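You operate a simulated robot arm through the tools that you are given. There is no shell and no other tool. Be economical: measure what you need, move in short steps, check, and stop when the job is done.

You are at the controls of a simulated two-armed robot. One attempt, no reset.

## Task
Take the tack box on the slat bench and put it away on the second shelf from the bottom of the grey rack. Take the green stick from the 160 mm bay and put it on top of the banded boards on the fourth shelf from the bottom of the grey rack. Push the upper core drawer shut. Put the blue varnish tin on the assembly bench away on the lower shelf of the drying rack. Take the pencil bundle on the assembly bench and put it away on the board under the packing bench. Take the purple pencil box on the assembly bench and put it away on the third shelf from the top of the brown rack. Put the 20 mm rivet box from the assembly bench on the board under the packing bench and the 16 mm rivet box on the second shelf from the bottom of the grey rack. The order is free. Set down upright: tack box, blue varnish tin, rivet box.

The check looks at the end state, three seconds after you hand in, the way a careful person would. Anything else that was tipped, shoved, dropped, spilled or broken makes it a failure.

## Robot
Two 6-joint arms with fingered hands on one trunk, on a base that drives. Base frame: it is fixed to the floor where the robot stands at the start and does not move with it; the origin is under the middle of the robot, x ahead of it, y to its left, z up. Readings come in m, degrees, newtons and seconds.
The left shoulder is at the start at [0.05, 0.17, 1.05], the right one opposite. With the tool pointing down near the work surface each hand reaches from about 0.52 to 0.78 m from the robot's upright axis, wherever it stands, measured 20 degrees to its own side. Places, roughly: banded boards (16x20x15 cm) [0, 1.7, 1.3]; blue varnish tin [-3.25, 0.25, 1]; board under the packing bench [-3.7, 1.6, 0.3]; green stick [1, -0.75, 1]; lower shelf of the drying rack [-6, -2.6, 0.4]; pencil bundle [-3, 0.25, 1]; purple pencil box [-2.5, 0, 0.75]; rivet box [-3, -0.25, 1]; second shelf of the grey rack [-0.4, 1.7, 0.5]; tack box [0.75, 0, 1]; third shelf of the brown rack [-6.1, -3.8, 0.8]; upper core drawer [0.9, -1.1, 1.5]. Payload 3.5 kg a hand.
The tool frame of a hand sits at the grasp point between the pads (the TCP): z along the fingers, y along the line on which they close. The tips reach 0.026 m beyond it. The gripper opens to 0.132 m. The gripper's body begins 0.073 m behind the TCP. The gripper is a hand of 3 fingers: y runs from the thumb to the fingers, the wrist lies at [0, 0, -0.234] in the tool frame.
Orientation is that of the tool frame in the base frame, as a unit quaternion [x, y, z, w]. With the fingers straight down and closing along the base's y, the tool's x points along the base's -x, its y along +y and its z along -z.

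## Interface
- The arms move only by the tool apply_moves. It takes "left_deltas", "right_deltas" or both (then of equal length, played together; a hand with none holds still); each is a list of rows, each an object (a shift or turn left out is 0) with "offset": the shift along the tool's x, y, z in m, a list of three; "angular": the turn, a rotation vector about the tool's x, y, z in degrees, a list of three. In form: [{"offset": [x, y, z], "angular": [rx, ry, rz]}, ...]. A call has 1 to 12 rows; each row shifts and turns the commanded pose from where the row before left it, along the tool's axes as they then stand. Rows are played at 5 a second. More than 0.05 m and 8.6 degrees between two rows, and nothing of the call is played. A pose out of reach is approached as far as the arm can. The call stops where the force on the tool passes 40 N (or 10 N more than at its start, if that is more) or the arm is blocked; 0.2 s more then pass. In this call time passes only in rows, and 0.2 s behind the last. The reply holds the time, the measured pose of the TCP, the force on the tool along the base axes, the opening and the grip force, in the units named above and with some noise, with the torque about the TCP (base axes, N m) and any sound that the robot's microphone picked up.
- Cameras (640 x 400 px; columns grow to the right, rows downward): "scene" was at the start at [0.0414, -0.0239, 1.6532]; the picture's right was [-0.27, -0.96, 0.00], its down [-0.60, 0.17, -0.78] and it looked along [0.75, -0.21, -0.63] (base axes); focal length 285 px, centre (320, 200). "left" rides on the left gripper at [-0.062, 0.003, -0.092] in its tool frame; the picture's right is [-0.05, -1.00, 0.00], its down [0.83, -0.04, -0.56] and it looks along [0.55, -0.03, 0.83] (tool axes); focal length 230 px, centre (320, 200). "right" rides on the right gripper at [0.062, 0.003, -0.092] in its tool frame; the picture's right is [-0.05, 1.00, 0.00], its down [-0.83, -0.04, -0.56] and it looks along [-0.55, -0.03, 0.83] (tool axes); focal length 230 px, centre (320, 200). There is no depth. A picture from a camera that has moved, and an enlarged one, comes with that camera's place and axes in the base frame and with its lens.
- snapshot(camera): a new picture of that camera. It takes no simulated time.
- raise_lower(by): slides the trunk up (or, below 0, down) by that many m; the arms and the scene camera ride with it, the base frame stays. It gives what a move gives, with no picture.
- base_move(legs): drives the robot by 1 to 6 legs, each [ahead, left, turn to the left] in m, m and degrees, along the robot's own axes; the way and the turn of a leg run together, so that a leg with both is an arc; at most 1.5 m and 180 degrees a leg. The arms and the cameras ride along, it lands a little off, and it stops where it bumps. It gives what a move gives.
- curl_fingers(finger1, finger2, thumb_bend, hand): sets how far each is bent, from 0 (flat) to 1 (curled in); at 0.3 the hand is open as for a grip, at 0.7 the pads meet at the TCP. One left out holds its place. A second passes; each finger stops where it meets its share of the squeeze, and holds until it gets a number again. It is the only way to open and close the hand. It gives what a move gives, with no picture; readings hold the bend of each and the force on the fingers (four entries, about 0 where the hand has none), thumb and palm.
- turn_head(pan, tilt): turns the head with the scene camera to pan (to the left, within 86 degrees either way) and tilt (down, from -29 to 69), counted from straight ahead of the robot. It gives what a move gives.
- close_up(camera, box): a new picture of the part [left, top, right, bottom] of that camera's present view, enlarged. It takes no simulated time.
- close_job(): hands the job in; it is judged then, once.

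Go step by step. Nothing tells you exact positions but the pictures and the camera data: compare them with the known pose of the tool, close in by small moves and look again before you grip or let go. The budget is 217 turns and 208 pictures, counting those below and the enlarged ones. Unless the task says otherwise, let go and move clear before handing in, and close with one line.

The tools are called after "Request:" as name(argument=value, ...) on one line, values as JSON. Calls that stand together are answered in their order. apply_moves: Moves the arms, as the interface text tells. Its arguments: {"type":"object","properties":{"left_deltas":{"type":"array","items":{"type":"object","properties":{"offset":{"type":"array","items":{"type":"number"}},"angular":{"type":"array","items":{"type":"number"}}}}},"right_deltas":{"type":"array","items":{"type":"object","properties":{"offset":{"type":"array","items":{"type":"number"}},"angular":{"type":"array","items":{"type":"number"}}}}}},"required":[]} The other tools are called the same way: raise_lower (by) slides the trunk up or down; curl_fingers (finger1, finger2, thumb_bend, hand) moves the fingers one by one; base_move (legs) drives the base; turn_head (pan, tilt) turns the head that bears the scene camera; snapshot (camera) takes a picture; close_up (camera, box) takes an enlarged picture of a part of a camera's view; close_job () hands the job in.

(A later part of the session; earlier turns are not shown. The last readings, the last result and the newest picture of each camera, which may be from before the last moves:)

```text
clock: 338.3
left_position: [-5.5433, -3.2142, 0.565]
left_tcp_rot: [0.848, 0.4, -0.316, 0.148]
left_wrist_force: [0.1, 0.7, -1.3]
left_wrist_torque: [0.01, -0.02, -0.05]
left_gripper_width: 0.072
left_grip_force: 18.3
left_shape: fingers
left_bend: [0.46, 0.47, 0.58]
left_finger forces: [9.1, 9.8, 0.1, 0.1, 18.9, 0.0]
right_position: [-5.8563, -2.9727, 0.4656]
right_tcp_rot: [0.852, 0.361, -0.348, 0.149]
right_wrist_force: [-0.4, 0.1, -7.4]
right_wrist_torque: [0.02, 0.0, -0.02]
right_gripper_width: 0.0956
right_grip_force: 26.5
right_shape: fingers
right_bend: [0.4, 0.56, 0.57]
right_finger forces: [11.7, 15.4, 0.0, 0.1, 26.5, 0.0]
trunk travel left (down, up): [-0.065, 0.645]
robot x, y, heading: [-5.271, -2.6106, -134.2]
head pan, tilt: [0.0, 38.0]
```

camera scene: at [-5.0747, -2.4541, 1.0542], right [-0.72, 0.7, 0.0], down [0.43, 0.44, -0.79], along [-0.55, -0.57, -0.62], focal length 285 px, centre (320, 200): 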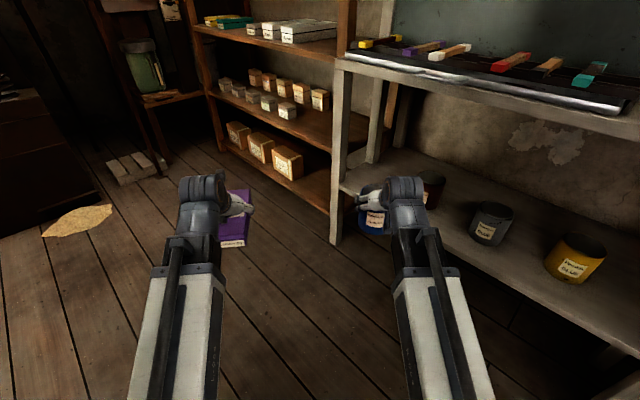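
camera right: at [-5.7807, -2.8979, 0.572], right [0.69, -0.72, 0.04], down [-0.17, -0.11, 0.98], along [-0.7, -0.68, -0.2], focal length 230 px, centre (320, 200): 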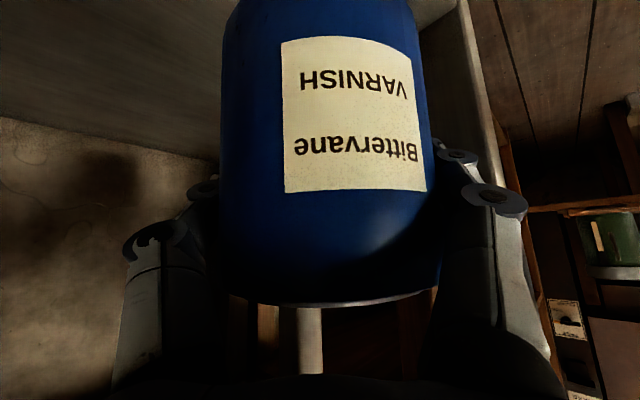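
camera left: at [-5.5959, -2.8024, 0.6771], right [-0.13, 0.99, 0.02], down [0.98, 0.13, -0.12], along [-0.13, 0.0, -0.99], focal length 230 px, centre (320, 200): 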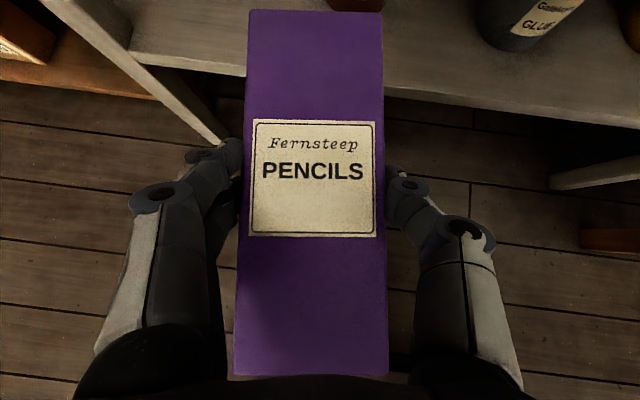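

Request:
apply_moves(right_deltas=[{"offset": [0.0014, 0, 0.0014]}, {"offset": [0.0014, 0, 0.0014]}, {"offset": [0.0014, 0, 0.0014]}, {"offset": [0.0014, 0, 0.0014]}])

```text
clock: 339.3
left_position: [-5.5421, -3.2142, 0.5647]
left_tcp_rot: [0.847, 0.4, -0.316, 0.148]
left_wrist_force: [0.1, 0.5, -2.3]
left_wrist_torque: [0.01, 0.01, 0.0]
left_gripper_width: 0.072
left_grip_force: 18.7
left_shape: fingers
left_bend: [0.46, 0.47, 0.58]
left_finger forces: [9.2, 9.6, 0.0, 0.0, 18.9, 0.0]
right_position: [-5.8567, -2.9732, 0.4578]
right_tcp_rot: [0.852, 0.361, -0.349, 0.149]
right_wrist_force: [-0.2, -0.3, -6.6]
right_wrist_torque: [0.03, -0.01, 0.01]
right_gripper_width: 0.0955
right_grip_force: 27.3
right_shape: fingers
right_bend: [0.4, 0.56, 0.57]
right_finger forces: [11.7, 15.4, 0.0, 0.1, 26.5, 0.1]
trunk travel left (down, up): [-0.065, 0.645]
robot x, y, heading: [-5.271, -2.6091, -134.0]
head pan, tilt: [0.0, 38.0]
```

Request:
apply_moves(right_deltas=[{"offset": [0.0014, 0, 0.0014]}, {"offset": [0.0014, 0, 0.0014]}, {"offset": [0.0014, 0, 0.0014]}, {"offset": [0.0014, 0, 0.0014]}])

Request:
close_up(camera="scene", box=[300, 140, 460, 280])

```text
clock: 340.3
left_position: [-5.5414, -3.2134, 0.5644]
left_tcp_rot: [0.847, 0.4, -0.316, 0.148]
left_wrist_force: [0.3, -0.5, -1.8]
left_wrist_torque: [0.04, -0.03, 0.03]
left_gripper_width: 0.0722
left_grip_force: 19.3
left_shape: fingers
left_bend: [0.46, 0.47, 0.58]
left_finger forces: [9.1, 9.8, 0.1, 0.0, 19.0, 0.0]
right_position: [-5.857, -2.9735, 0.4502]
right_tcp_rot: [0.851, 0.36, -0.351, 0.15]
right_wrist_force: [2.3, 2.6, 2.9]
right_wrist_torque: [-0.3, 0.12, 0.05]
right_gripper_width: 0.0953
right_grip_force: 27.7
right_shape: fingers
right_bend: [0.4, 0.56, 0.57]
right_finger forces: [12.0, 17.2, 0.1, 0.0, 26.7, 0.1]
trunk travel left (down, up): [-0.065, 0.645]
robot x, y, heading: [-5.2707, -2.6093, -134.2]
head pan, tilt: [0.0, 38.0]
```

```text
2.86 times, centred on (380, 210) of scene
camera zoom: at [-5.3056, -2.6415, 1.0545], right [-0.72, 0.7, 0.0], down [0.43, 0.44, -0.79], along [-0.55, -0.57, -0.62], focal length 814 px, centre (149, 171)
```

zoom: 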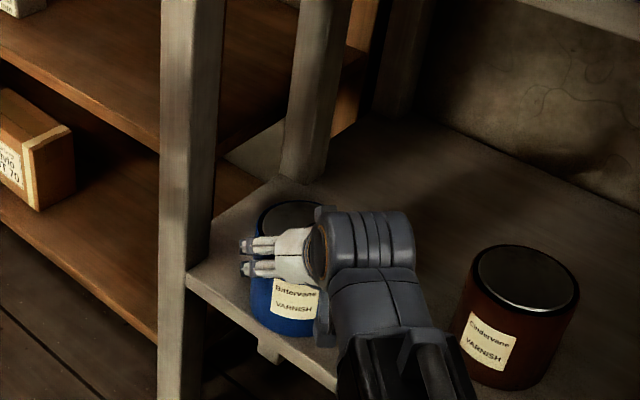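

The shelf carries the tin, but it stands very close to the front edge. I lift 8 mm, move it 2.5 cm deeper and set it down again.

Request:
apply_moves(right_deltas=[{"offset": [-0.0057, 0, -0.0056]}, {"offset": [-0.0088, -0.0025, 0.0089]}, {"offset": [-0.0088, -0.0025, 0.0089]}, {"offset": [0.0035, 0, 0.0035]}, {"offset": [0.0022, 0, 0.0021]}, {"offset": [0.0007, 0, 0.0007]}])

Request:
close_up(camera="scene", box=[300, 140, 460, 280])

```text
clock: 341.7
left_position: [-5.5423, -3.2143, 0.5652]
left_tcp_rot: [0.847, 0.4, -0.316, 0.149]
left_wrist_force: [-0.1, -0.1, -1.6]
left_wrist_torque: [0.01, -0.03, 0.0]
left_gripper_width: 0.0719
left_grip_force: 18.6
left_shape: fingers
left_bend: [0.46, 0.47, 0.58]
left_finger forces: [9.0, 9.6, 0.1, 0.0, 19.0, 0.0]
right_position: [-5.8771, -2.9881, 0.4507]
right_tcp_rot: [0.851, 0.36, -0.351, 0.149]
right_wrist_force: [3.2, 3.9, 8.7]
right_wrist_torque: [-0.5, 0.02, 0.09]
right_gripper_width: 0.0953
right_grip_force: 27.9
right_shape: fingers
right_bend: [0.4, 0.56, 0.57]
right_finger forces: [11.9, 18.2, 0.0, 0.0, 26.7, 0.1]
trunk travel left (down, up): [-0.065, 0.645]
robot x, y, heading: [-5.2775, -2.6101, -134.3]
head pan, tilt: [0.0, 38.0]
```

```text
2.86 times, centred on (380, 210) of scene
camera zoom: at [-5.3052, -2.6412, 1.0546], right [-0.72, 0.7, 0.0], down [0.43, 0.44, -0.79], along [-0.55, -0.57, -0.62], focal length 814 px, centre (149, 171)
```

zoom: 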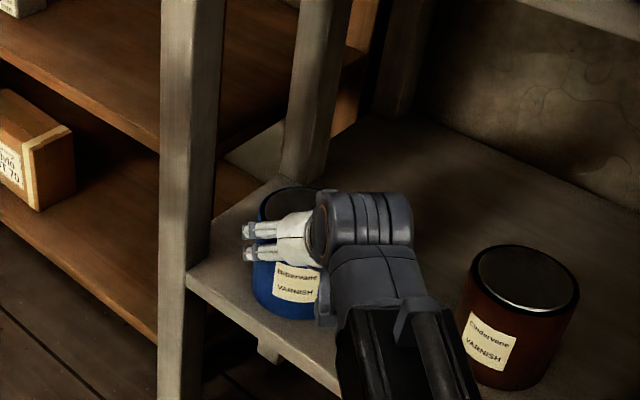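

Good margin now. I open the right hand just enough.

Request:
curl_fingers(hand="right", finger1=0.33, finger2=0.38, thumb_bend=0.45)

Request:
snapshot(camera="right")

```text
clock: 342.7
left_position: [-5.5414, -3.214, 0.5647]
left_tcp_rot: [0.848, 0.4, -0.316, 0.148]
left_wrist_force: [-0.4, 0.5, -2.4]
left_wrist_torque: [0.04, 0.03, 0.03]
left_gripper_width: 0.0723
left_grip_force: 18.4
left_shape: fingers
left_bend: [0.46, 0.47, 0.58]
left_finger forces: [9.1, 9.7, 0.0, 0.1, 18.9, 0.1]
right_position: [-5.8784, -2.9871, 0.4499]
right_tcp_rot: [0.852, 0.361, -0.35, 0.149]
right_wrist_force: [2.1, 0.9, 6.6]
right_wrist_torque: [0.1, 0.03, -0.04]
right_gripper_width: 0.1087
right_grip_force: 5.0
right_shape: fingers
right_bend: [0.33, 0.38, 0.44]
right_finger forces: [0.0, 5.8, 0.0, 0.0, 3.8, 0.1]
trunk travel left (down, up): [-0.065, 0.645]
robot x, y, heading: [-5.2736, -2.6049, -133.7]
head pan, tilt: [0.0, 38.0]
```

```text
44 pictures are left
camera right: at [-5.8006, -2.9114, 0.4715], right [0.69, -0.72, 0.04], down [-0.17, -0.11, 0.98], along [-0.7, -0.68, -0.2], focal length 230 px, centre (320, 200)
```

right: 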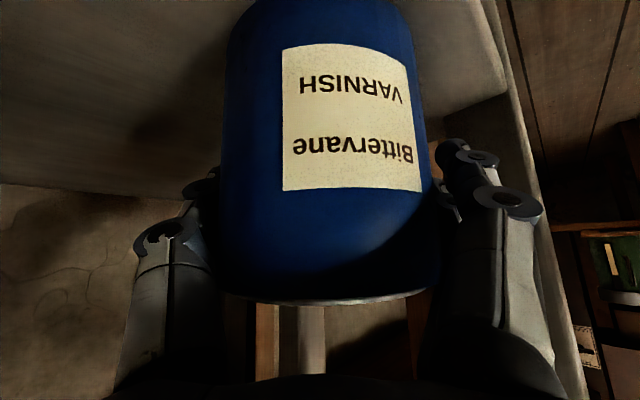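

Request:
curl_fingers(hand="right", finger1=0.33, finger2=0.33, thumb_bend=0.34)

Request:
close_up(camera="right", box=[120, 100, 580, 380])

```text
clock: 343.7
left_position: [-5.5417, -3.2124, 0.5633]
left_tcp_rot: [0.848, 0.4, -0.316, 0.147]
left_wrist_force: [-0.8, 0.4, -2.7]
left_wrist_torque: [0.03, -0.03, -0.03]
left_gripper_width: 0.0722
left_grip_force: 19.1
left_shape: fingers
left_bend: [0.46, 0.47, 0.58]
left_finger forces: [9.1, 9.8, 0.0, 0.1, 18.9, 0.0]
right_position: [-5.8769, -2.9851, 0.4501]
right_tcp_rot: [0.852, 0.36, -0.35, 0.148]
right_wrist_force: [1.9, -0.9, 0.1]
right_wrist_torque: [-0.01, 0.08, 0.05]
right_gripper_width: 0.1225
right_grip_force: 0.7
right_shape: fingers
right_bend: [0.33, 0.33, 0.34]
right_finger forces: [0.0, 1.5, 0.0, 0.0, 0.0, 0.0]
trunk travel left (down, up): [-0.065, 0.645]
robot x, y, heading: [-5.2773, -2.6107, -134.0]
head pan, tilt: [0.0, 38.0]
```

```text
1.39 times, centred on (350, 240) of right
camera zoom: at [-5.8006, -2.9114, 0.471], right [0.69, -0.72, 0.04], down [-0.17, -0.11, 0.98], along [-0.7, -0.68, -0.2], focal length 320 px, centre (278, 144)
```

zoom: 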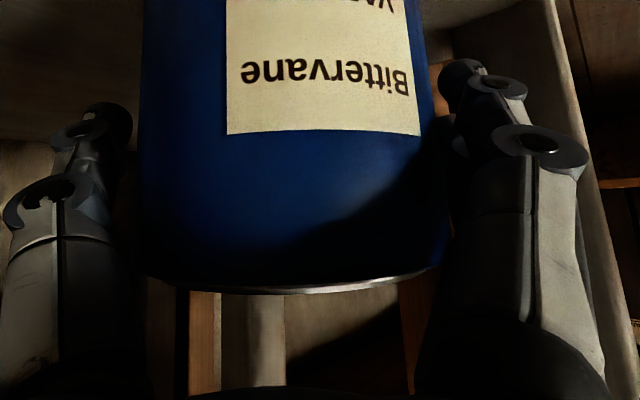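

Request:
apply_moves(right_deltas=[{"offset": [0, 0.006, 0]}, {"offset": [0, 0, -0.02]}, {"offset": [0, 0, -0.03]}, {"offset": [0.01, 0, -0.035]}, {"offset": [0.02, 0, -0.035]}])

Request:
snapshot(camera="scene")

```text
clock: 344.9
left_position: [-5.5419, -3.215, 0.5634]
left_tcp_rot: [0.848, 0.4, -0.316, 0.148]
left_wrist_force: [-1.0, 0.2, -2.7]
left_wrist_torque: [0.05, 0.01, 0.01]
left_gripper_width: 0.0723
left_grip_force: 18.8
left_shape: fingers
left_bend: [0.46, 0.47, 0.58]
left_finger forces: [9.1, 9.7, 0.0, 0.1, 18.9, 0.0]
right_position: [-5.8258, -2.9404, 0.5175]
right_tcp_rot: [0.852, 0.361, -0.349, 0.149]
right_wrist_force: [0.3, -0.5, -0.5]
right_wrist_torque: [0.0, 0.01, 0.02]
right_gripper_width: 0.1227
right_grip_force: 0.0
right_shape: fingers
right_bend: [0.33, 0.33, 0.34]
right_finger forces: [0.0, 0.1, 0.1, 0.0, 0.0, 0.1]
right hand out of reach, approached as far as the arm can: row 5
trunk travel left (down, up): [-0.065, 0.645]
robot x, y, heading: [-5.2725, -2.6077, -134.1]
head pan, tilt: [0.0, 38.0]
```

```text
42 pictures are left
camera scene: at [-5.3059, -2.6418, 1.0543], right [-0.72, 0.7, 0.0], down [0.43, 0.44, -0.79], along [-0.55, -0.57, -0.62], focal length 285 px, centre (320, 200)
```

scene: 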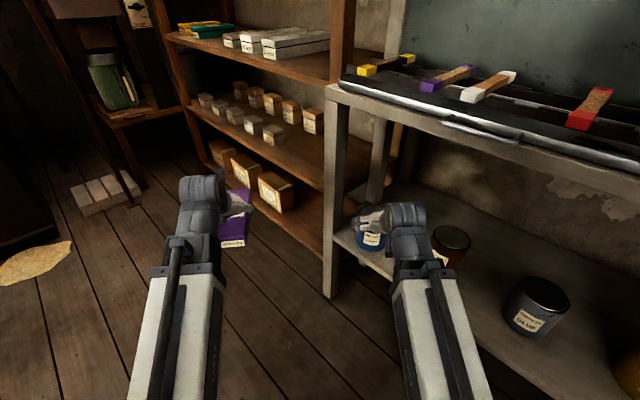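

The tin stands free on the lower shelf. I back away, raise the trunk, and go south past the wall shelf to reach the brown rack (third shelf from the top is the one with the yellow and teal boxes, z ≈ 0.8).

Request:
base_move(legs=[[-0.25, 0, 0]])

Request:
close_up(camera="scene", box=[160, 0, 440, 240])

Request:
raise_lower(by=0.4)

Request:
base_move(legs=[[0, 0, 44], [0, -0.05, 0], [0.7, 0, 0]])

```text
clock: 346.8
left_position: [-5.3681, -3.035, 0.5647]
left_tcp_rot: [0.847, 0.4, -0.316, 0.148]
left_wrist_force: [-0.3, 0.5, -1.6]
left_wrist_torque: [0.02, 0.02, 0.01]
left_gripper_width: 0.0724
left_grip_force: 19.4
left_shape: fingers
left_bend: [0.46, 0.47, 0.58]
left_finger forces: [9.1, 9.7, 0.0, 0.0, 18.9, 0.0]
right_position: [-5.6517, -2.7623, 0.517]
right_tcp_rot: [0.853, 0.36, -0.348, 0.148]
right_wrist_force: [-0.4, 0.3, -0.2]
right_wrist_torque: [0.0, -0.02, 0.0]
right_gripper_width: 0.1229
right_grip_force: 0.1
right_shape: fingers
right_bend: [0.33, 0.33, 0.34]
right_finger forces: [0.0, 0.0, 0.1, 0.0, 0.0, 0.0]
trunk travel left (down, up): [-0.065, 0.645]
robot x, y, heading: [-5.1013, -2.4318, -134.2]
head pan, tilt: [0.0, 38.0]
```

```text
1.67 times, centred on (300, 120) of scene
camera zoom: at [-5.1324, -2.4632, 1.0543], right [-0.72, 0.7, 0.0], down [0.43, 0.44, -0.79], along [-0.55, -0.56, -0.62], focal length 475 px, centre (353, 333)
```

zoom: 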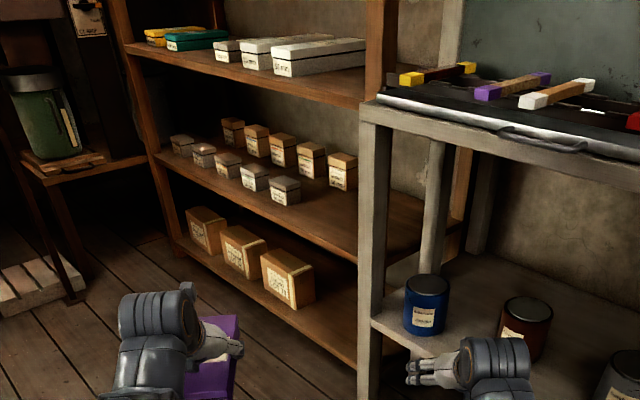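

```text
clock: 350.6
left_position: [-5.368, -3.0358, 0.9644]
left_tcp_rot: [0.848, 0.399, -0.316, 0.148]
left_wrist_force: [0.0, 0.8, -1.6]
left_wrist_torque: [-0.01, 0.02, 0.01]
left_gripper_width: 0.0722
left_grip_force: 18.7
left_shape: fingers
left_bend: [0.46, 0.47, 0.58]
left_finger forces: [9.0, 9.6, 0.0, 0.0, 18.9, 0.0]
right_position: [-5.653, -2.7627, 0.9161]
right_tcp_rot: [0.853, 0.361, -0.348, 0.148]
right_wrist_force: [0.2, 0.1, 0.0]
right_wrist_torque: [-0.02, 0.0, 0.0]
right_gripper_width: 0.1225
right_grip_force: 0.1
right_shape: fingers
right_bend: [0.33, 0.33, 0.34]
right_finger forces: [0.0, 0.0, 0.0, 0.0, 0.0, 0.1]
trunk travel left (down, up): [-0.465, 0.245]
robot x, y, heading: [-5.0981, -2.4327, -134.2]
head pan, tilt: [0.0, 38.0]
```

```text
clock: 357.0
left_position: [-4.9254, -3.7527, 0.9646]
left_tcp_rot: [0.637, 0.688, -0.237, 0.255]
left_wrist_force: [-0.1, -0.6, -2.1]
left_wrist_torque: [-0.01, -0.01, -0.02]
left_gripper_width: 0.0721
left_grip_force: 18.4
left_shape: fingers
left_bend: [0.46, 0.47, 0.58]
left_finger forces: [8.9, 9.6, 0.1, 0.0, 18.7, 0.1]
right_position: [-5.3182, -3.755, 0.9183]
right_tcp_rot: [0.655, 0.653, -0.268, 0.269]
right_wrist_force: [-1.0, -1.1, 0.2]
right_wrist_torque: [-0.01, -0.02, -0.03]
right_gripper_width: 0.1229
right_grip_force: 0.2
right_shape: fingers
right_bend: [0.33, 0.33, 0.34]
right_finger forces: [0.1, 0.0, 0.0, 0.1, 0.1, 0.0]
trunk travel left (down, up): [-0.465, 0.245]
robot x, y, heading: [-5.1533, -3.1317, -90.3]
head pan, tilt: [0.0, 38.0]
```

Request:
base_move(legs=[[0, 0, -45], [0.2, 0.2, 0], [0, 0, -45]])

Request:
turn_head(pan=10, tilt=35)

Request:
snapshot(camera="scene")

```text
clock: 363.1
left_position: [-5.7741, -3.6387, 0.9645]
left_tcp_rot: [0.937, 0.037, -0.348, 0.013]
left_wrist_force: [-0.6, -0.1, -2.5]
left_wrist_torque: [0.0, -0.04, -0.03]
left_gripper_width: 0.0719
left_grip_force: 18.5
left_shape: fingers
left_bend: [0.46, 0.47, 0.58]
left_finger forces: [8.8, 9.5, 0.1, 0.0, 18.2, 0.0]
right_position: [-5.7738, -3.2468, 0.9185]
right_tcp_rot: [0.925, -0.002, -0.379, 0.0]
right_wrist_force: [-0.3, 0.3, -0.4]
right_wrist_torque: [-0.02, -0.02, 0.0]
right_gripper_width: 0.1228
right_grip_force: 0.1
right_shape: fingers
right_bend: [0.33, 0.33, 0.34]
right_finger forces: [0.0, 0.0, 0.1, 0.0, 0.0, 0.0]
trunk travel left (down, up): [-0.465, 0.245]
robot x, y, heading: [-5.1504, -3.4113, 179.6]
head pan, tilt: [0.0, 38.0]
```

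```text
clock: 363.8
left_position: [-5.7737, -3.6388, 0.9651]
left_tcp_rot: [0.937, 0.036, -0.348, 0.012]
left_wrist_force: [0.4, 0.0, -2.0]
left_wrist_torque: [0.0, 0.0, 0.0]
left_gripper_width: 0.072
left_grip_force: 18.2
left_shape: fingers
left_bend: [0.46, 0.47, 0.58]
left_finger forces: [8.7, 9.5, 0.0, 0.1, 18.2, 0.1]
right_position: [-5.7748, -3.2464, 0.9171]
right_tcp_rot: [0.926, -0.002, -0.379, -0.001]
right_wrist_force: [0.0, -0.7, 0.5]
right_wrist_torque: [0.02, -0.02, 0.02]
right_gripper_width: 0.123
right_grip_force: 0.0
right_shape: fingers
right_bend: [0.33, 0.33, 0.34]
right_finger forces: [0.0, 0.0, 0.1, 0.1, 0.0, 0.0]
trunk travel left (down, up): [-0.465, 0.245]
robot x, y, heading: [-5.1511, -3.4152, 180.0]
head pan, tilt: [10.0, 35.0]
```

```text
40 pictures are left
camera scene: at [-5.1985, -3.4291, 1.4588], right [-0.17, 0.99, 0.0], down [0.57, 0.1, -0.82], along [-0.81, -0.14, -0.57], focal length 285 px, centre (320, 200)
```

scene: 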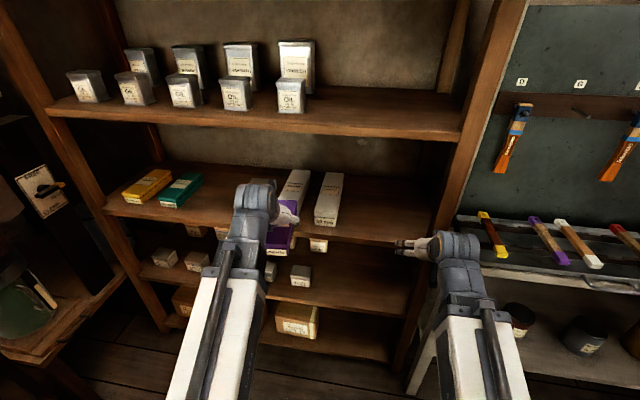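

The third shelf has free room at its right end (y −3.49…−3.19). I fold the right hand in, then sidestep right 30 cm so the left hand lines up with that space.

Request:
apply_moves(right_deltas=[{"offset": [0.0141, 0, -0.0141], "angular": [0, 7.5, 0]}, {"offset": [0.0159, 0, -0.0122], "angular": [0, 7.5, 0]}, {"offset": [0.0173, 0, -0.01], "angular": [0, 7.5, 0]}, {"offset": [0.0185, 0, -0.0077], "angular": [0, 7.5, 0]}, {"offset": [0.0193, 0, -0.0052], "angular": [0, 7.5, 0]}, {"offset": [0.0198, 0, -0.0026], "angular": [0, 7.5, 0]}])

Request:
base_move(legs=[[0, -0.3, 0]])

Request:
snapshot(camera="left")

Request:
snapshot(camera="scene")

```text
clock: 365.2
left_position: [-5.7734, -3.6389, 0.965]
left_tcp_rot: [0.937, 0.036, -0.348, 0.012]
left_wrist_force: [-0.1, 1.3, -1.4]
left_wrist_torque: [0.03, 0.04, 0.01]
left_gripper_width: 0.0722
left_grip_force: 18.4
left_shape: fingers
left_bend: [0.46, 0.47, 0.58]
left_finger forces: [8.7, 9.4, 0.1, 0.0, 18.2, 0.0]
right_position: [-5.6546, -3.2466, 0.9188]
right_tcp_rot: [1.0, -0.002, 0.005, 0.001]
right_wrist_force: [0.1, 0.4, 0.5]
right_wrist_torque: [-0.01, 0.01, 0.0]
right_gripper_width: 0.123
right_grip_force: 0.0
right_shape: fingers
right_bend: [0.33, 0.33, 0.34]
right_finger forces: [0.1, 0.0, 0.0, 0.0, 0.1, 0.0]
trunk travel left (down, up): [-0.465, 0.245]
robot x, y, heading: [-5.1488, -3.4154, 179.5]
head pan, tilt: [10.0, 35.0]
```

```text
clock: 367.2
left_position: [-5.7723, -3.3381, 0.9642]
left_tcp_rot: [0.936, 0.035, -0.349, 0.013]
left_wrist_force: [0.4, -0.2, -2.3]
left_wrist_torque: [0.01, -0.02, 0.0]
left_gripper_width: 0.072
left_grip_force: 18.3
left_shape: fingers
left_bend: [0.46, 0.47, 0.58]
left_finger forces: [8.7, 9.5, 0.1, 0.0, 18.1, 0.0]
right_position: [-5.651, -2.9464, 0.9187]
right_tcp_rot: [1.0, -0.003, 0.004, 0.001]
right_wrist_force: [0.5, 0.6, 1.5]
right_wrist_torque: [0.04, -0.03, -0.02]
right_gripper_width: 0.1225
right_grip_force: 0.0
right_shape: fingers
right_bend: [0.33, 0.33, 0.34]
right_finger forces: [0.0, 0.1, 0.0, 0.1, 0.1, 0.1]
trunk travel left (down, up): [-0.465, 0.245]
robot x, y, heading: [-5.1487, -3.1141, 179.6]
head pan, tilt: [10.0, 35.0]
```

```text
39 pictures are left
camera left: at [-5.7583, -3.3425, 1.0744], right [-0.11, 0.99, 0.04], down [0.99, 0.12, -0.12], along [-0.13, 0.02, -0.99], focal length 230 px, centre (320, 200)
```

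left: 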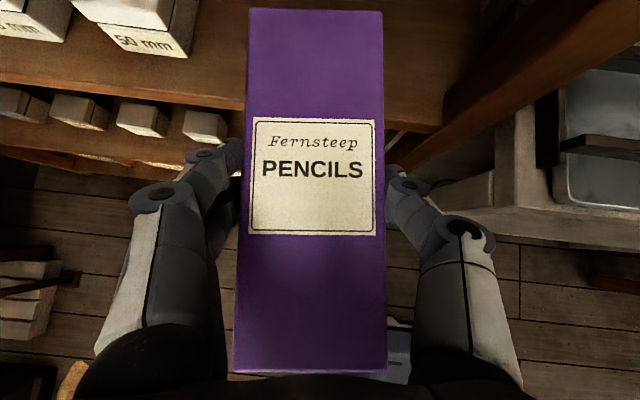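

```text
38 pictures are left
camera scene: at [-5.1966, -3.1307, 1.4589], right [-0.17, 0.99, 0.0], down [0.57, 0.1, -0.82], along [-0.81, -0.14, -0.57], focal length 285 px, centre (320, 200)
```

scene: 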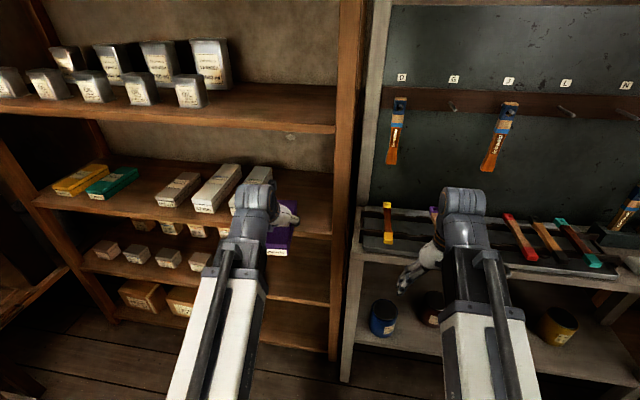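

Shelf 3 is at z ≈ 0.81 with its front at x ≈ −5.90; the shelf above leaves enough room. I square up the box, lower to just above shelf level and move in.

Request:
apply_moves(left_deltas=[{"angular": [4.4, 0, 5.2]}, {"offset": [0.0195, 0.004, 0.0226]}, {"offset": [0.0195, 0.004, 0.0226]}, {"offset": [0.0195, 0.004, 0.0226]}])

Request:
base_move(legs=[[0.06, 0, 0]])

Request:
snapshot(camera="left")

Request:
close_up(camera="scene", box=[180, 150, 380, 290])

```text
clock: 368.2
left_position: [-5.7731, -3.3513, 0.8743]
left_tcp_rot: [0.937, -0.021, -0.347, -0.008]
left_wrist_force: [0.2, 0.0, -1.5]
left_wrist_torque: [-0.01, 0.01, 0.0]
left_gripper_width: 0.0717
left_grip_force: 18.2
left_shape: fingers
left_bend: [0.46, 0.47, 0.58]
left_finger forces: [8.7, 9.5, 0.1, 0.1, 18.2, 0.1]
right_position: [-5.6518, -2.9471, 0.9191]
right_tcp_rot: [1.0, -0.003, 0.005, 0.0]
right_wrist_force: [-0.6, -0.1, 0.7]
right_wrist_torque: [-0.01, 0.03, -0.01]
right_gripper_width: 0.1225
right_grip_force: 0.1
right_shape: fingers
right_bend: [0.33, 0.33, 0.34]
right_finger forces: [0.1, 0.0, 0.0, 0.1, 0.0, 0.1]
trunk travel left (down, up): [-0.465, 0.245]
robot x, y, heading: [-5.1485, -3.1153, 179.4]
head pan, tilt: [10.0, 35.0]
```

```text
clock: 369.2
left_position: [-5.8318, -3.3512, 0.8758]
left_tcp_rot: [0.937, -0.021, -0.35, -0.008]
left_wrist_force: [18.1, -5.1, 6.6]
left_wrist_torque: [0.08, -0.26, -0.34]
left_gripper_width: 0.0728
left_grip_force: 22.5
left_shape: fingers
left_bend: [0.46, 0.47, 0.59]
left_finger forces: [10.1, 14.8, 0.0, 0.0, 20.8, 0.0]
right_position: [-5.7102, -2.945, 0.92]
right_tcp_rot: [1.0, -0.003, 0.003, -0.001]
right_wrist_force: [-0.3, 0.2, -0.1]
right_wrist_torque: [-0.01, -0.01, 0.02]
right_gripper_width: 0.1227
right_grip_force: 0.0
right_shape: fingers
right_bend: [0.33, 0.33, 0.34]
right_finger forces: [0.0, 0.0, 0.0, 0.1, 0.1, 0.0]
trunk travel left (down, up): [-0.465, 0.245]
robot x, y, heading: [-5.2106, -3.1124, 179.7]
head pan, tilt: [10.0, 35.0]
```

```text
37 pictures are left
camera left: at [-5.8181, -3.3568, 0.9864], right [0.01, 1.0, 0.03], down [0.99, 0.0, -0.12], along [-0.12, 0.03, -0.99], focal length 230 px, centre (320, 200)
```

left: 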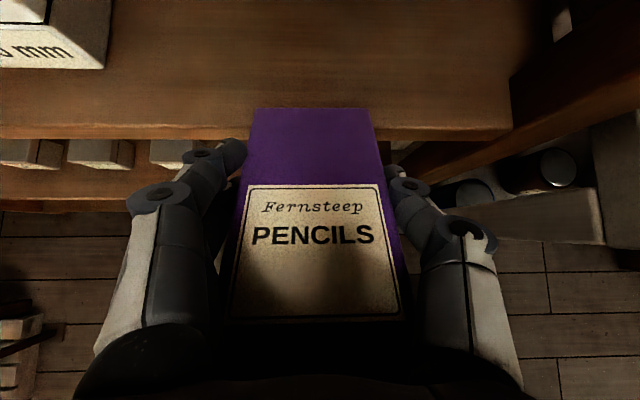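

```text
2.86 times, centred on (280, 220) of scene
camera zoom: at [-5.2545, -3.1306, 1.459], right [-0.17, 0.99, 0.0], down [0.56, 0.1, -0.82], along [-0.81, -0.14, -0.57], focal length 814 px, centre (434, 143)
```

zoom: 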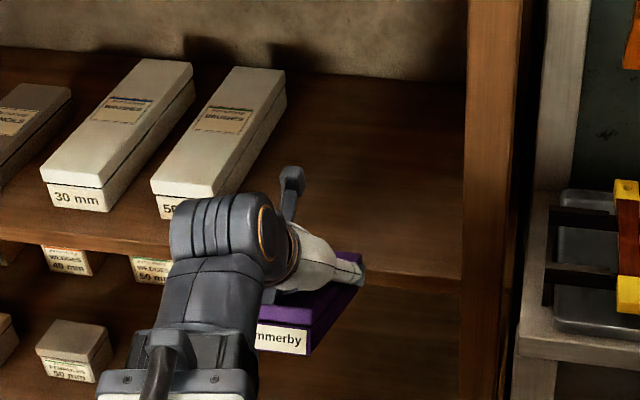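

The box end touched the shelf edge and slipped a bit in the hand, so the shelf is higher than I estimated. I back off, raise, and look.

Request:
base_move(legs=[[-0.07, 0, 0]])

Request:
raise_lower(by=0.08)

Request:
snapshot(camera="left")

Request:
close_up(camera="scene", box=[180, 150, 380, 290])

```text
clock: 370.2
left_position: [-5.7635, -3.353, 0.8749]
left_tcp_rot: [0.937, -0.021, -0.348, -0.008]
left_wrist_force: [0.6, -0.7, -1.9]
left_wrist_torque: [-0.02, 0.05, 0.02]
left_gripper_width: 0.0727
left_grip_force: 20.2
left_shape: fingers
left_bend: [0.46, 0.47, 0.59]
left_finger forces: [10.3, 10.0, 0.0, 0.1, 20.0, 0.0]
right_position: [-5.6423, -2.9468, 0.9179]
right_tcp_rot: [1.0, -0.003, 0.004, 0.0]
right_wrist_force: [0.2, 0.0, 0.0]
right_wrist_torque: [-0.02, 0.01, 0.02]
right_gripper_width: 0.1226
right_grip_force: 0.1
right_shape: fingers
right_bend: [0.33, 0.33, 0.34]
right_finger forces: [0.0, 0.0, 0.1, 0.1, 0.0, 0.1]
trunk travel left (down, up): [-0.465, 0.245]
robot x, y, heading: [-5.1406, -3.1196, 179.5]
head pan, tilt: [10.0, 35.0]
```

```text
clock: 371.4
left_position: [-5.7642, -3.3516, 0.9559]
left_tcp_rot: [0.937, -0.021, -0.349, -0.007]
left_wrist_force: [-0.2, 0.6, -2.1]
left_wrist_torque: [0.0, 0.06, 0.0]
left_gripper_width: 0.0728
left_grip_force: 20.0
left_shape: fingers
left_bend: [0.46, 0.47, 0.59]
left_finger forces: [10.4, 10.0, 0.0, 0.0, 20.2, 0.0]
right_position: [-5.6437, -2.9473, 0.998]
right_tcp_rot: [1.0, -0.004, 0.004, 0.0]
right_wrist_force: [-0.2, -0.2, -0.3]
right_wrist_torque: [-0.02, -0.01, 0.0]
right_gripper_width: 0.1226
right_grip_force: 0.2
right_shape: fingers
right_bend: [0.33, 0.33, 0.34]
right_finger forces: [0.0, 0.1, 0.0, 0.0, 0.0, 0.1]
trunk travel left (down, up): [-0.545, 0.165]
robot x, y, heading: [-5.1353, -3.1132, 179.6]
head pan, tilt: [10.0, 35.0]
```

```text
35 pictures are left
camera left: at [-5.7504, -3.3573, 1.0653], right [0.01, 1.0, 0.03], down [0.99, 0.0, -0.12], along [-0.12, 0.03, -0.99], focal length 230 px, centre (320, 200)
```

left: 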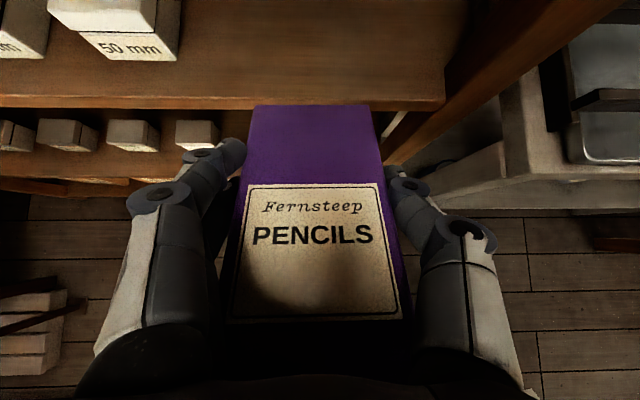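

```text
2.86 times, centred on (280, 220) of scene
camera zoom: at [-5.1878, -3.1309, 1.5388], right [-0.17, 0.99, 0.0], down [0.57, 0.1, -0.82], along [-0.81, -0.14, -0.57], focal length 814 px, centre (434, 143)
```

zoom: 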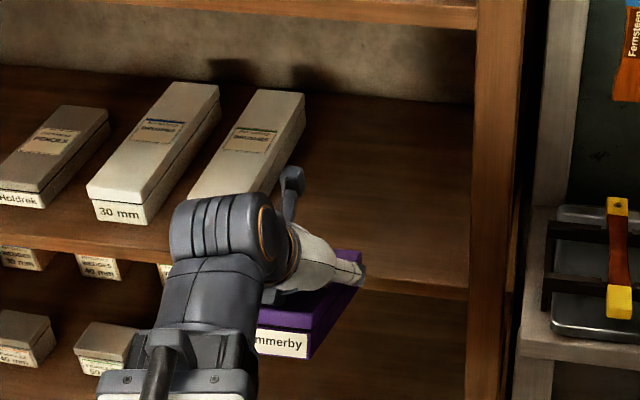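

The box is now pitched about 19° nose-down in the hand, and the shelf is at z ≈ 0.86 (front x ≈ −5.88). I pitch the hand up by 19° while easing forward, to bring the box level again.

Request:
apply_moves(left_deltas=[{"offset": [-0.0226, 0, 0.0197], "angular": [0, -6.5, 0]}, {"offset": [-0.0203, 0, 0.0221], "angular": [0, -6.5, 0]}, {"offset": [-0.0176, 0, 0.0243], "angular": [0, -6.5, 0]}])

Request:
snapshot(camera="left")

Request:
close_up(camera="scene", box=[180, 150, 380, 290])

```text
clock: 372.2
left_position: [-5.8544, -3.3469, 0.9541]
left_tcp_rot: [0.864, -0.02, -0.504, -0.011]
left_wrist_force: [0.8, -0.3, -1.2]
left_wrist_torque: [-0.01, 0.03, 0.02]
left_gripper_width: 0.0727
left_grip_force: 19.8
left_shape: fingers
left_bend: [0.46, 0.47, 0.59]
left_finger forces: [10.3, 9.8, 0.0, 0.1, 19.9, 0.1]
right_position: [-5.6431, -2.9462, 0.9984]
right_tcp_rot: [1.0, -0.004, 0.005, 0.0]
right_wrist_force: [0.1, 0.2, -0.8]
right_wrist_torque: [0.0, 0.02, -0.02]
right_gripper_width: 0.1228
right_grip_force: 0.2
right_shape: fingers
right_bend: [0.33, 0.33, 0.34]
right_finger forces: [0.0, 0.0, 0.0, 0.1, 0.0, 0.0]
trunk travel left (down, up): [-0.545, 0.165]
robot x, y, heading: [-5.1399, -3.1147, 179.6]
head pan, tilt: [10.0, 35.0]
```

```text
33 pictures are left
camera left: at [-5.8045, -3.3549, 1.053], right [0.02, 1.0, 0.04], down [0.89, 0.0, -0.45], along [-0.45, 0.05, -0.89], focal length 230 px, centre (320, 200)
```

left: 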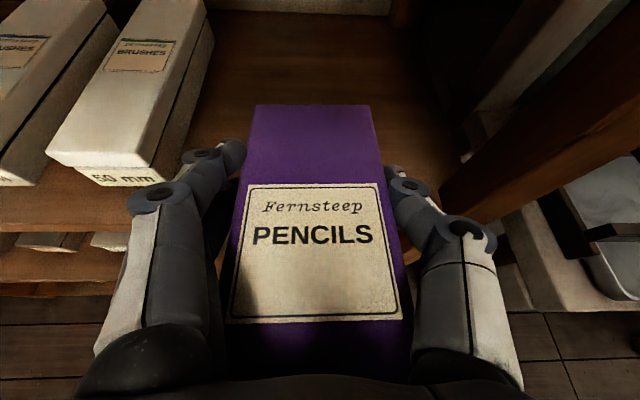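

```text
2.86 times, centred on (280, 220) of scene
camera zoom: at [-5.1878, -3.1309, 1.5389], right [-0.17, 0.99, 0.0], down [0.57, 0.1, -0.82], along [-0.81, -0.14, -0.57], focal length 814 px, centre (434, 143)
```

zoom: 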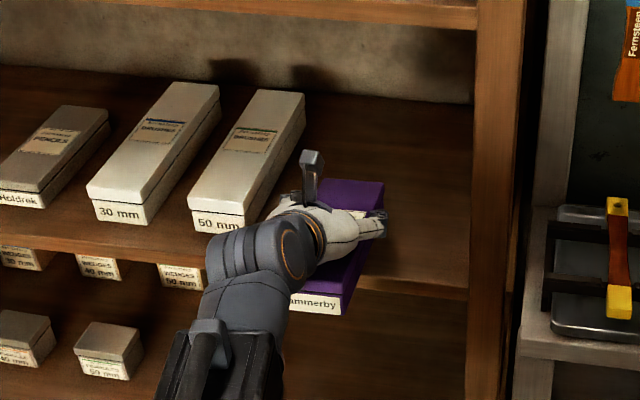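

The box is level again and clear above the shelf. I move in 15 cm (base 5, arm 10).

Request:
base_move(legs=[[0.05, 0, 0]])

Request:
apply_moves(left_deltas=[{"offset": [-0.0164, 0, 0.029]}, {"offset": [-0.0164, 0, 0.029]}, {"offset": [-0.0164, 0, 0.029]}])

Request:
snapshot(camera="left")

Request:
close_up(camera="scene", box=[180, 110, 380, 250])

```text
clock: 373.1
left_position: [-5.9053, -3.3474, 0.9539]
left_tcp_rot: [0.864, -0.02, -0.502, -0.011]
left_wrist_force: [-0.6, 0.5, -1.5]
left_wrist_torque: [0.01, 0.06, 0.01]
left_gripper_width: 0.0727
left_grip_force: 20.0
left_shape: fingers
left_bend: [0.46, 0.47, 0.59]
left_finger forces: [10.3, 9.9, 0.1, 0.0, 19.9, 0.0]
right_position: [-5.6929, -2.9469, 0.9974]
right_tcp_rot: [1.0, -0.003, 0.005, -0.001]
right_wrist_force: [0.2, 0.0, -0.5]
right_wrist_torque: [-0.02, -0.03, 0.03]
right_gripper_width: 0.1227
right_grip_force: 0.0
right_shape: fingers
right_bend: [0.33, 0.33, 0.34]
right_finger forces: [0.0, 0.0, 0.1, 0.0, 0.1, 0.0]
trunk travel left (down, up): [-0.545, 0.165]
robot x, y, heading: [-5.1883, -3.119, 179.5]
head pan, tilt: [10.0, 35.0]
```

```text
clock: 373.9
left_position: [-6.0061, -3.344, 0.9542]
left_tcp_rot: [0.865, -0.019, -0.502, -0.011]
left_wrist_force: [0.2, 0.5, -1.7]
left_wrist_torque: [-0.02, 0.05, -0.01]
left_gripper_width: 0.0728
left_grip_force: 20.5
left_shape: fingers
left_bend: [0.46, 0.47, 0.59]
left_finger forces: [10.3, 9.9, 0.1, 0.0, 20.0, 0.0]
right_position: [-5.6936, -2.946, 0.9983]
right_tcp_rot: [1.0, -0.003, 0.004, 0.0]
right_wrist_force: [-0.5, 0.3, -0.3]
right_wrist_torque: [0.0, -0.01, -0.02]
right_gripper_width: 0.1228
right_grip_force: 0.0
right_shape: fingers
right_bend: [0.33, 0.33, 0.34]
right_finger forces: [0.0, 0.1, 0.0, 0.1, 0.0, 0.0]
trunk travel left (down, up): [-0.545, 0.165]
robot x, y, heading: [-5.1867, -3.1138, 179.3]
head pan, tilt: [10.0, 35.0]
```

```text
31 pictures are left
camera left: at [-5.9549, -3.3494, 1.0527], right [0.02, 1.0, 0.04], down [0.89, 0.0, -0.45], along [-0.45, 0.05, -0.89], focal length 230 px, centre (320, 200)
```

left: 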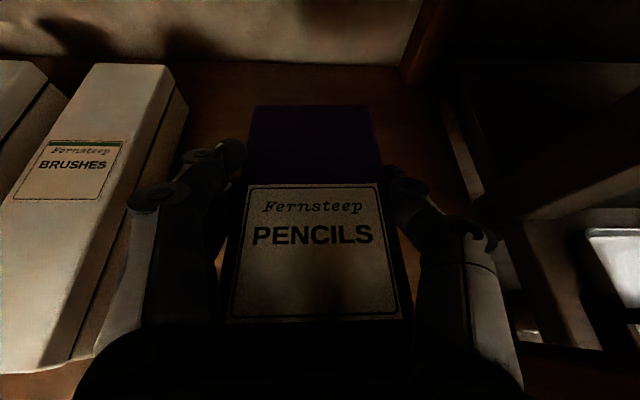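

```text
2.86 times, centred on (280, 180) of scene
camera zoom: at [-5.238, -3.1304, 1.5388], right [-0.17, 0.99, 0.0], down [0.57, 0.1, -0.82], along [-0.81, -0.14, -0.57], focal length 814 px, centre (434, 257)
```

zoom: 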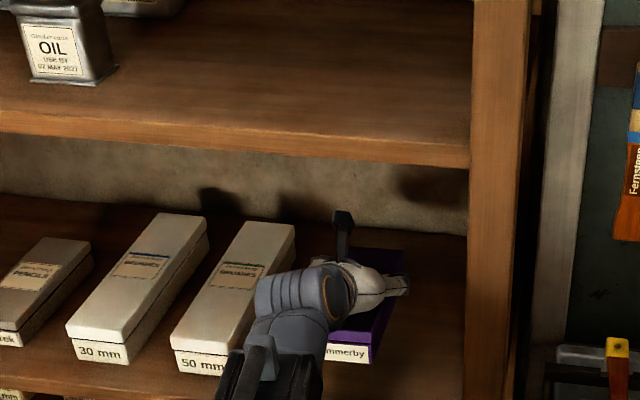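

Request:
apply_moves(left_deltas=[{"offset": [0.0261, 0, 0.0148]}, {"offset": [0.0087, 0, 0.0049]}, {"offset": [0.0035, 0, 0.002]}, {"offset": [0.0026, 0, 0.0015]}])

```text
clock: 374.9
left_position: [-6.0027, -3.3437, 0.906]
left_tcp_rot: [0.864, -0.019, -0.503, -0.011]
left_wrist_force: [0.4, 0.4, -1.9]
left_wrist_torque: [0.04, 0.04, 0.02]
left_gripper_width: 0.0731
left_grip_force: 20.1
left_shape: fingers
left_bend: [0.46, 0.47, 0.59]
left_finger forces: [10.3, 9.8, 0.0, 0.0, 19.9, 0.0]
right_position: [-5.6938, -2.9458, 0.9977]
right_tcp_rot: [1.0, -0.004, 0.004, 0.0]
right_wrist_force: [0.3, 1.3, 0.2]
right_wrist_torque: [0.0, -0.01, -0.04]
right_gripper_width: 0.1225
right_grip_force: 0.0
right_shape: fingers
right_bend: [0.33, 0.33, 0.34]
right_finger forces: [0.0, 0.1, 0.0, 0.0, 0.0, 0.1]
trunk travel left (down, up): [-0.545, 0.165]
robot x, y, heading: [-5.1921, -3.1111, 179.4]
head pan, tilt: [10.0, 35.0]
```

Request:
apply_moves(left_deltas=[{"offset": [0.0022, 0, 0.0012]}, {"offset": [0.0022, 0, 0.0012]}, {"offset": [0.0022, 0, 0.0012]}, {"offset": [0.0022, 0, 0.0012]}])

Request:
close_up(camera="scene", box=[220, 150, 380, 260])

```text
clock: 375.9
left_position: [-6.0037, -3.3436, 0.897]
left_tcp_rot: [0.864, -0.02, -0.502, -0.011]
left_wrist_force: [-0.2, 0.5, -1.4]
left_wrist_torque: [0.0, 0.02, 0.0]
left_gripper_width: 0.0727
left_grip_force: 20.1
left_shape: fingers
left_bend: [0.46, 0.47, 0.59]
left_finger forces: [10.2, 9.9, 0.0, 0.0, 19.9, 0.0]
right_position: [-5.6943, -2.9465, 0.9985]
right_tcp_rot: [1.0, -0.004, 0.004, 0.0]
right_wrist_force: [-0.2, 0.4, -0.4]
right_wrist_torque: [0.0, 0.01, 0.01]
right_gripper_width: 0.1225
right_grip_force: 0.2
right_shape: fingers
right_bend: [0.33, 0.33, 0.34]
right_finger forces: [0.0, 0.0, 0.1, 0.0, 0.0, 0.0]
trunk travel left (down, up): [-0.545, 0.165]
robot x, y, heading: [-5.1922, -3.118, 179.6]
head pan, tilt: [10.0, 35.0]
```

```text
3.64 times, centred on (300, 205) of scene
camera zoom: at [-5.2379, -3.1304, 1.5389], right [-0.17, 0.99, 0.0], down [0.57, 0.1, -0.82], along [-0.81, -0.14, -0.57], focal length 1036 px, centre (393, 182)
```

zoom: 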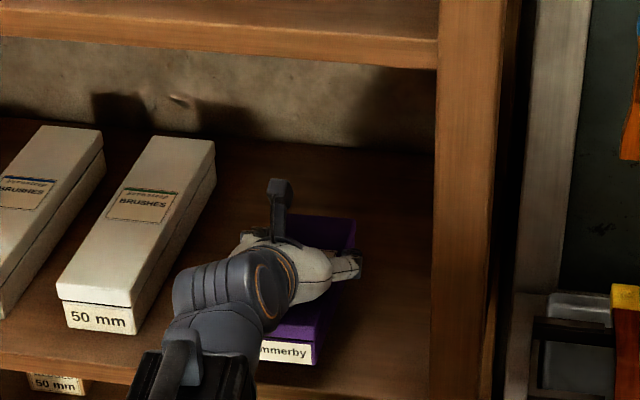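

Request:
apply_moves(left_deltas=[{"offset": [0.0022, 0, 0.0012]}, {"offset": [0.0022, 0, 0.0012]}, {"offset": [0.0022, 0, 0.0012]}])

```text
clock: 376.7
left_position: [-6.0041, -3.3427, 0.8887]
left_tcp_rot: [0.864, -0.02, -0.502, -0.012]
left_wrist_force: [-0.2, 0.3, -2.4]
left_wrist_torque: [0.0, 0.01, 0.05]
left_gripper_width: 0.0728
left_grip_force: 19.8
left_shape: fingers
left_bend: [0.46, 0.47, 0.59]
left_finger forces: [10.4, 10.0, 0.1, 0.0, 19.9, 0.0]
right_position: [-5.6933, -2.9452, 0.9981]
right_tcp_rot: [1.0, -0.003, 0.002, 0.0]
right_wrist_force: [-0.8, -0.4, -0.6]
right_wrist_torque: [-0.01, 0.03, 0.02]
right_gripper_width: 0.1225
right_grip_force: 0.0
right_shape: fingers
right_bend: [0.33, 0.33, 0.34]
right_finger forces: [0.0, 0.0, 0.0, 0.1, 0.0, 0.0]
trunk travel left (down, up): [-0.545, 0.165]
robot x, y, heading: [-5.1898, -3.1148, 179.3]
head pan, tilt: [10.0, 35.0]
```

Request:
apply_moves(left_deltas=[{"offset": [0.0022, 0, 0.0012]}, {"offset": [0.0022, 0, 0.0012]}, {"offset": [0.0022, 0, 0.0012]}])

```text
clock: 377.5
left_position: [-6.0039, -3.3441, 0.8808]
left_tcp_rot: [0.864, -0.019, -0.502, -0.01]
left_wrist_force: [-0.6, 0.8, -0.7]
left_wrist_torque: [-0.01, 0.02, -0.01]
left_gripper_width: 0.0729
left_grip_force: 19.7
left_shape: fingers
left_bend: [0.46, 0.47, 0.59]
left_finger forces: [10.3, 9.9, 0.0, 0.0, 19.9, 0.0]
right_position: [-5.6935, -2.9471, 0.9982]
right_tcp_rot: [1.0, -0.003, 0.004, 0.0]
right_wrist_force: [-0.5, -0.2, 0.0]
right_wrist_torque: [0.0, -0.04, -0.02]
right_gripper_width: 0.1229
right_grip_force: 0.1
right_shape: fingers
right_bend: [0.33, 0.33, 0.34]
right_finger forces: [0.1, 0.0, 0.0, 0.0, 0.1, 0.0]
trunk travel left (down, up): [-0.545, 0.165]
robot x, y, heading: [-5.1891, -3.113, 179.2]
head pan, tilt: [10.0, 35.0]
```

Request:
apply_moves(left_deltas=[{"offset": [0.0022, 0, 0.0012]}, {"offset": [0.0022, 0, 0.0012]}, {"offset": [0.0022, 0, 0.0012]}])

Request:
close_up(camera="scene", box=[220, 150, 380, 260])

```text
clock: 378.3
left_position: [-6.0025, -3.3433, 0.8752]
left_tcp_rot: [0.864, -0.019, -0.502, -0.01]
left_wrist_force: [2.1, -0.4, 5.5]
left_wrist_torque: [-0.26, 0.35, 0.08]
left_gripper_width: 0.0729
left_grip_force: 19.7
left_shape: fingers
left_bend: [0.46, 0.47, 0.59]
left_finger forces: [10.4, 9.4, 0.1, 0.0, 20.0, 0.1]
right_position: [-5.6926, -2.9449, 0.9988]
right_tcp_rot: [1.0, -0.004, 0.003, 0.001]
right_wrist_force: [-0.3, 0.1, 0.7]
right_wrist_torque: [0.0, 0.0, 0.0]
right_gripper_width: 0.1225
right_grip_force: 0.1
right_shape: fingers
right_bend: [0.33, 0.33, 0.34]
right_finger forces: [0.1, 0.0, 0.0, 0.0, 0.1, 0.0]
trunk travel left (down, up): [-0.545, 0.165]
robot x, y, heading: [-5.1913, -3.1176, 179.4]
head pan, tilt: [10.0, 35.0]
```

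```text
3.64 times, centred on (300, 205) of scene
camera zoom: at [-5.2369, -3.1302, 1.539], right [-0.17, 0.99, 0.0], down [0.57, 0.09, -0.82], along [-0.81, -0.14, -0.57], focal length 1036 px, centre (393, 182)
```

zoom: 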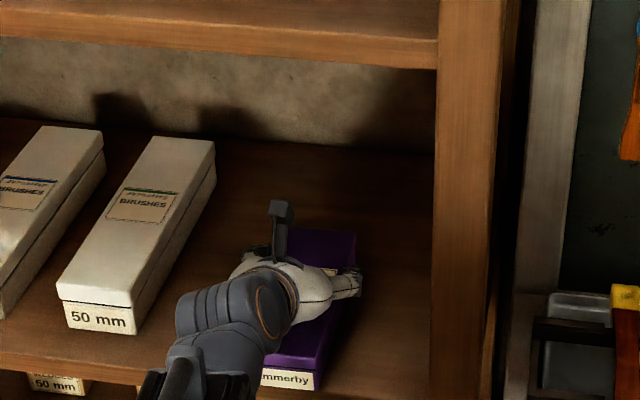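

The shelf carries the box, but its front is near the edge; I lift slightly, push 3.5 cm deeper, set down and release.

Request:
apply_moves(left_deltas=[{"offset": [-0.0061, 0, -0.0034]}, {"offset": [-0.0086, 0, 0.0152]}, {"offset": [-0.0086, 0, 0.0152]}, {"offset": [0.0044, 0, 0.0025]}, {"offset": [0.0017, 0, 0.001]}])

Request:
curl_fingers(hand="left", finger1=0.38, finger2=0.38, thumb_bend=0.43)

Request:
snapshot(camera="left")

```text
clock: 379.5
left_position: [-6.0383, -3.3407, 0.8748]
left_tcp_rot: [0.863, -0.02, -0.504, -0.011]
left_wrist_force: [1.3, 0.5, 4.2]
left_wrist_torque: [-0.18, 0.32, 0.01]
left_gripper_width: 0.0727
left_grip_force: 19.8
left_shape: fingers
left_bend: [0.46, 0.47, 0.59]
left_finger forces: [10.2, 9.3, 0.0, 0.0, 20.2, 0.0]
right_position: [-5.6926, -2.9452, 0.9978]
right_tcp_rot: [1.0, -0.004, 0.003, 0.001]
right_wrist_force: [0.6, -0.2, -0.8]
right_wrist_torque: [-0.01, -0.01, 0.03]
right_gripper_width: 0.1229
right_grip_force: 0.1
right_shape: fingers
right_bend: [0.33, 0.33, 0.34]
right_finger forces: [0.0, 0.0, 0.1, 0.1, 0.1, 0.0]
trunk travel left (down, up): [-0.545, 0.165]
robot x, y, heading: [-5.1905, -3.1155, 179.4]
head pan, tilt: [10.0, 35.0]
```

```text
clock: 380.5
left_position: [-6.0379, -3.3412, 0.8744]
left_tcp_rot: [0.864, -0.019, -0.502, -0.01]
left_wrist_force: [0.0, -0.4, -1.2]
left_wrist_torque: [0.02, 0.02, 0.01]
left_gripper_width: 0.0991
left_grip_force: 0.1
left_shape: fingers
left_bend: [0.38, 0.38, 0.43]
left_finger forces: [0.0, 0.0, 0.0, 0.0, 0.0, 0.1]
right_position: [-5.6931, -2.9457, 0.998]
right_tcp_rot: [1.0, -0.003, 0.003, -0.001]
right_wrist_force: [-0.1, 0.7, -0.2]
right_wrist_torque: [-0.05, 0.01, -0.01]
right_gripper_width: 0.1226
right_grip_force: 0.1
right_shape: fingers
right_bend: [0.33, 0.33, 0.34]
right_finger forces: [0.0, 0.1, 0.0, 0.0, 0.1, 0.0]
trunk travel left (down, up): [-0.545, 0.165]
robot x, y, heading: [-5.1886, -3.1119, 179.6]
head pan, tilt: [10.0, 35.0]
```

```text
27 pictures are left
camera left: at [-5.9885, -3.3483, 0.9733], right [0.02, 1.0, 0.04], down [0.89, 0.0, -0.45], along [-0.45, 0.05, -0.89], focal length 230 px, centre (320, 200)
```

left: 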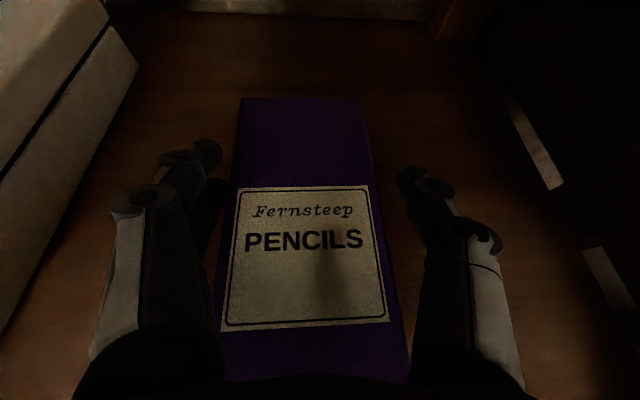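

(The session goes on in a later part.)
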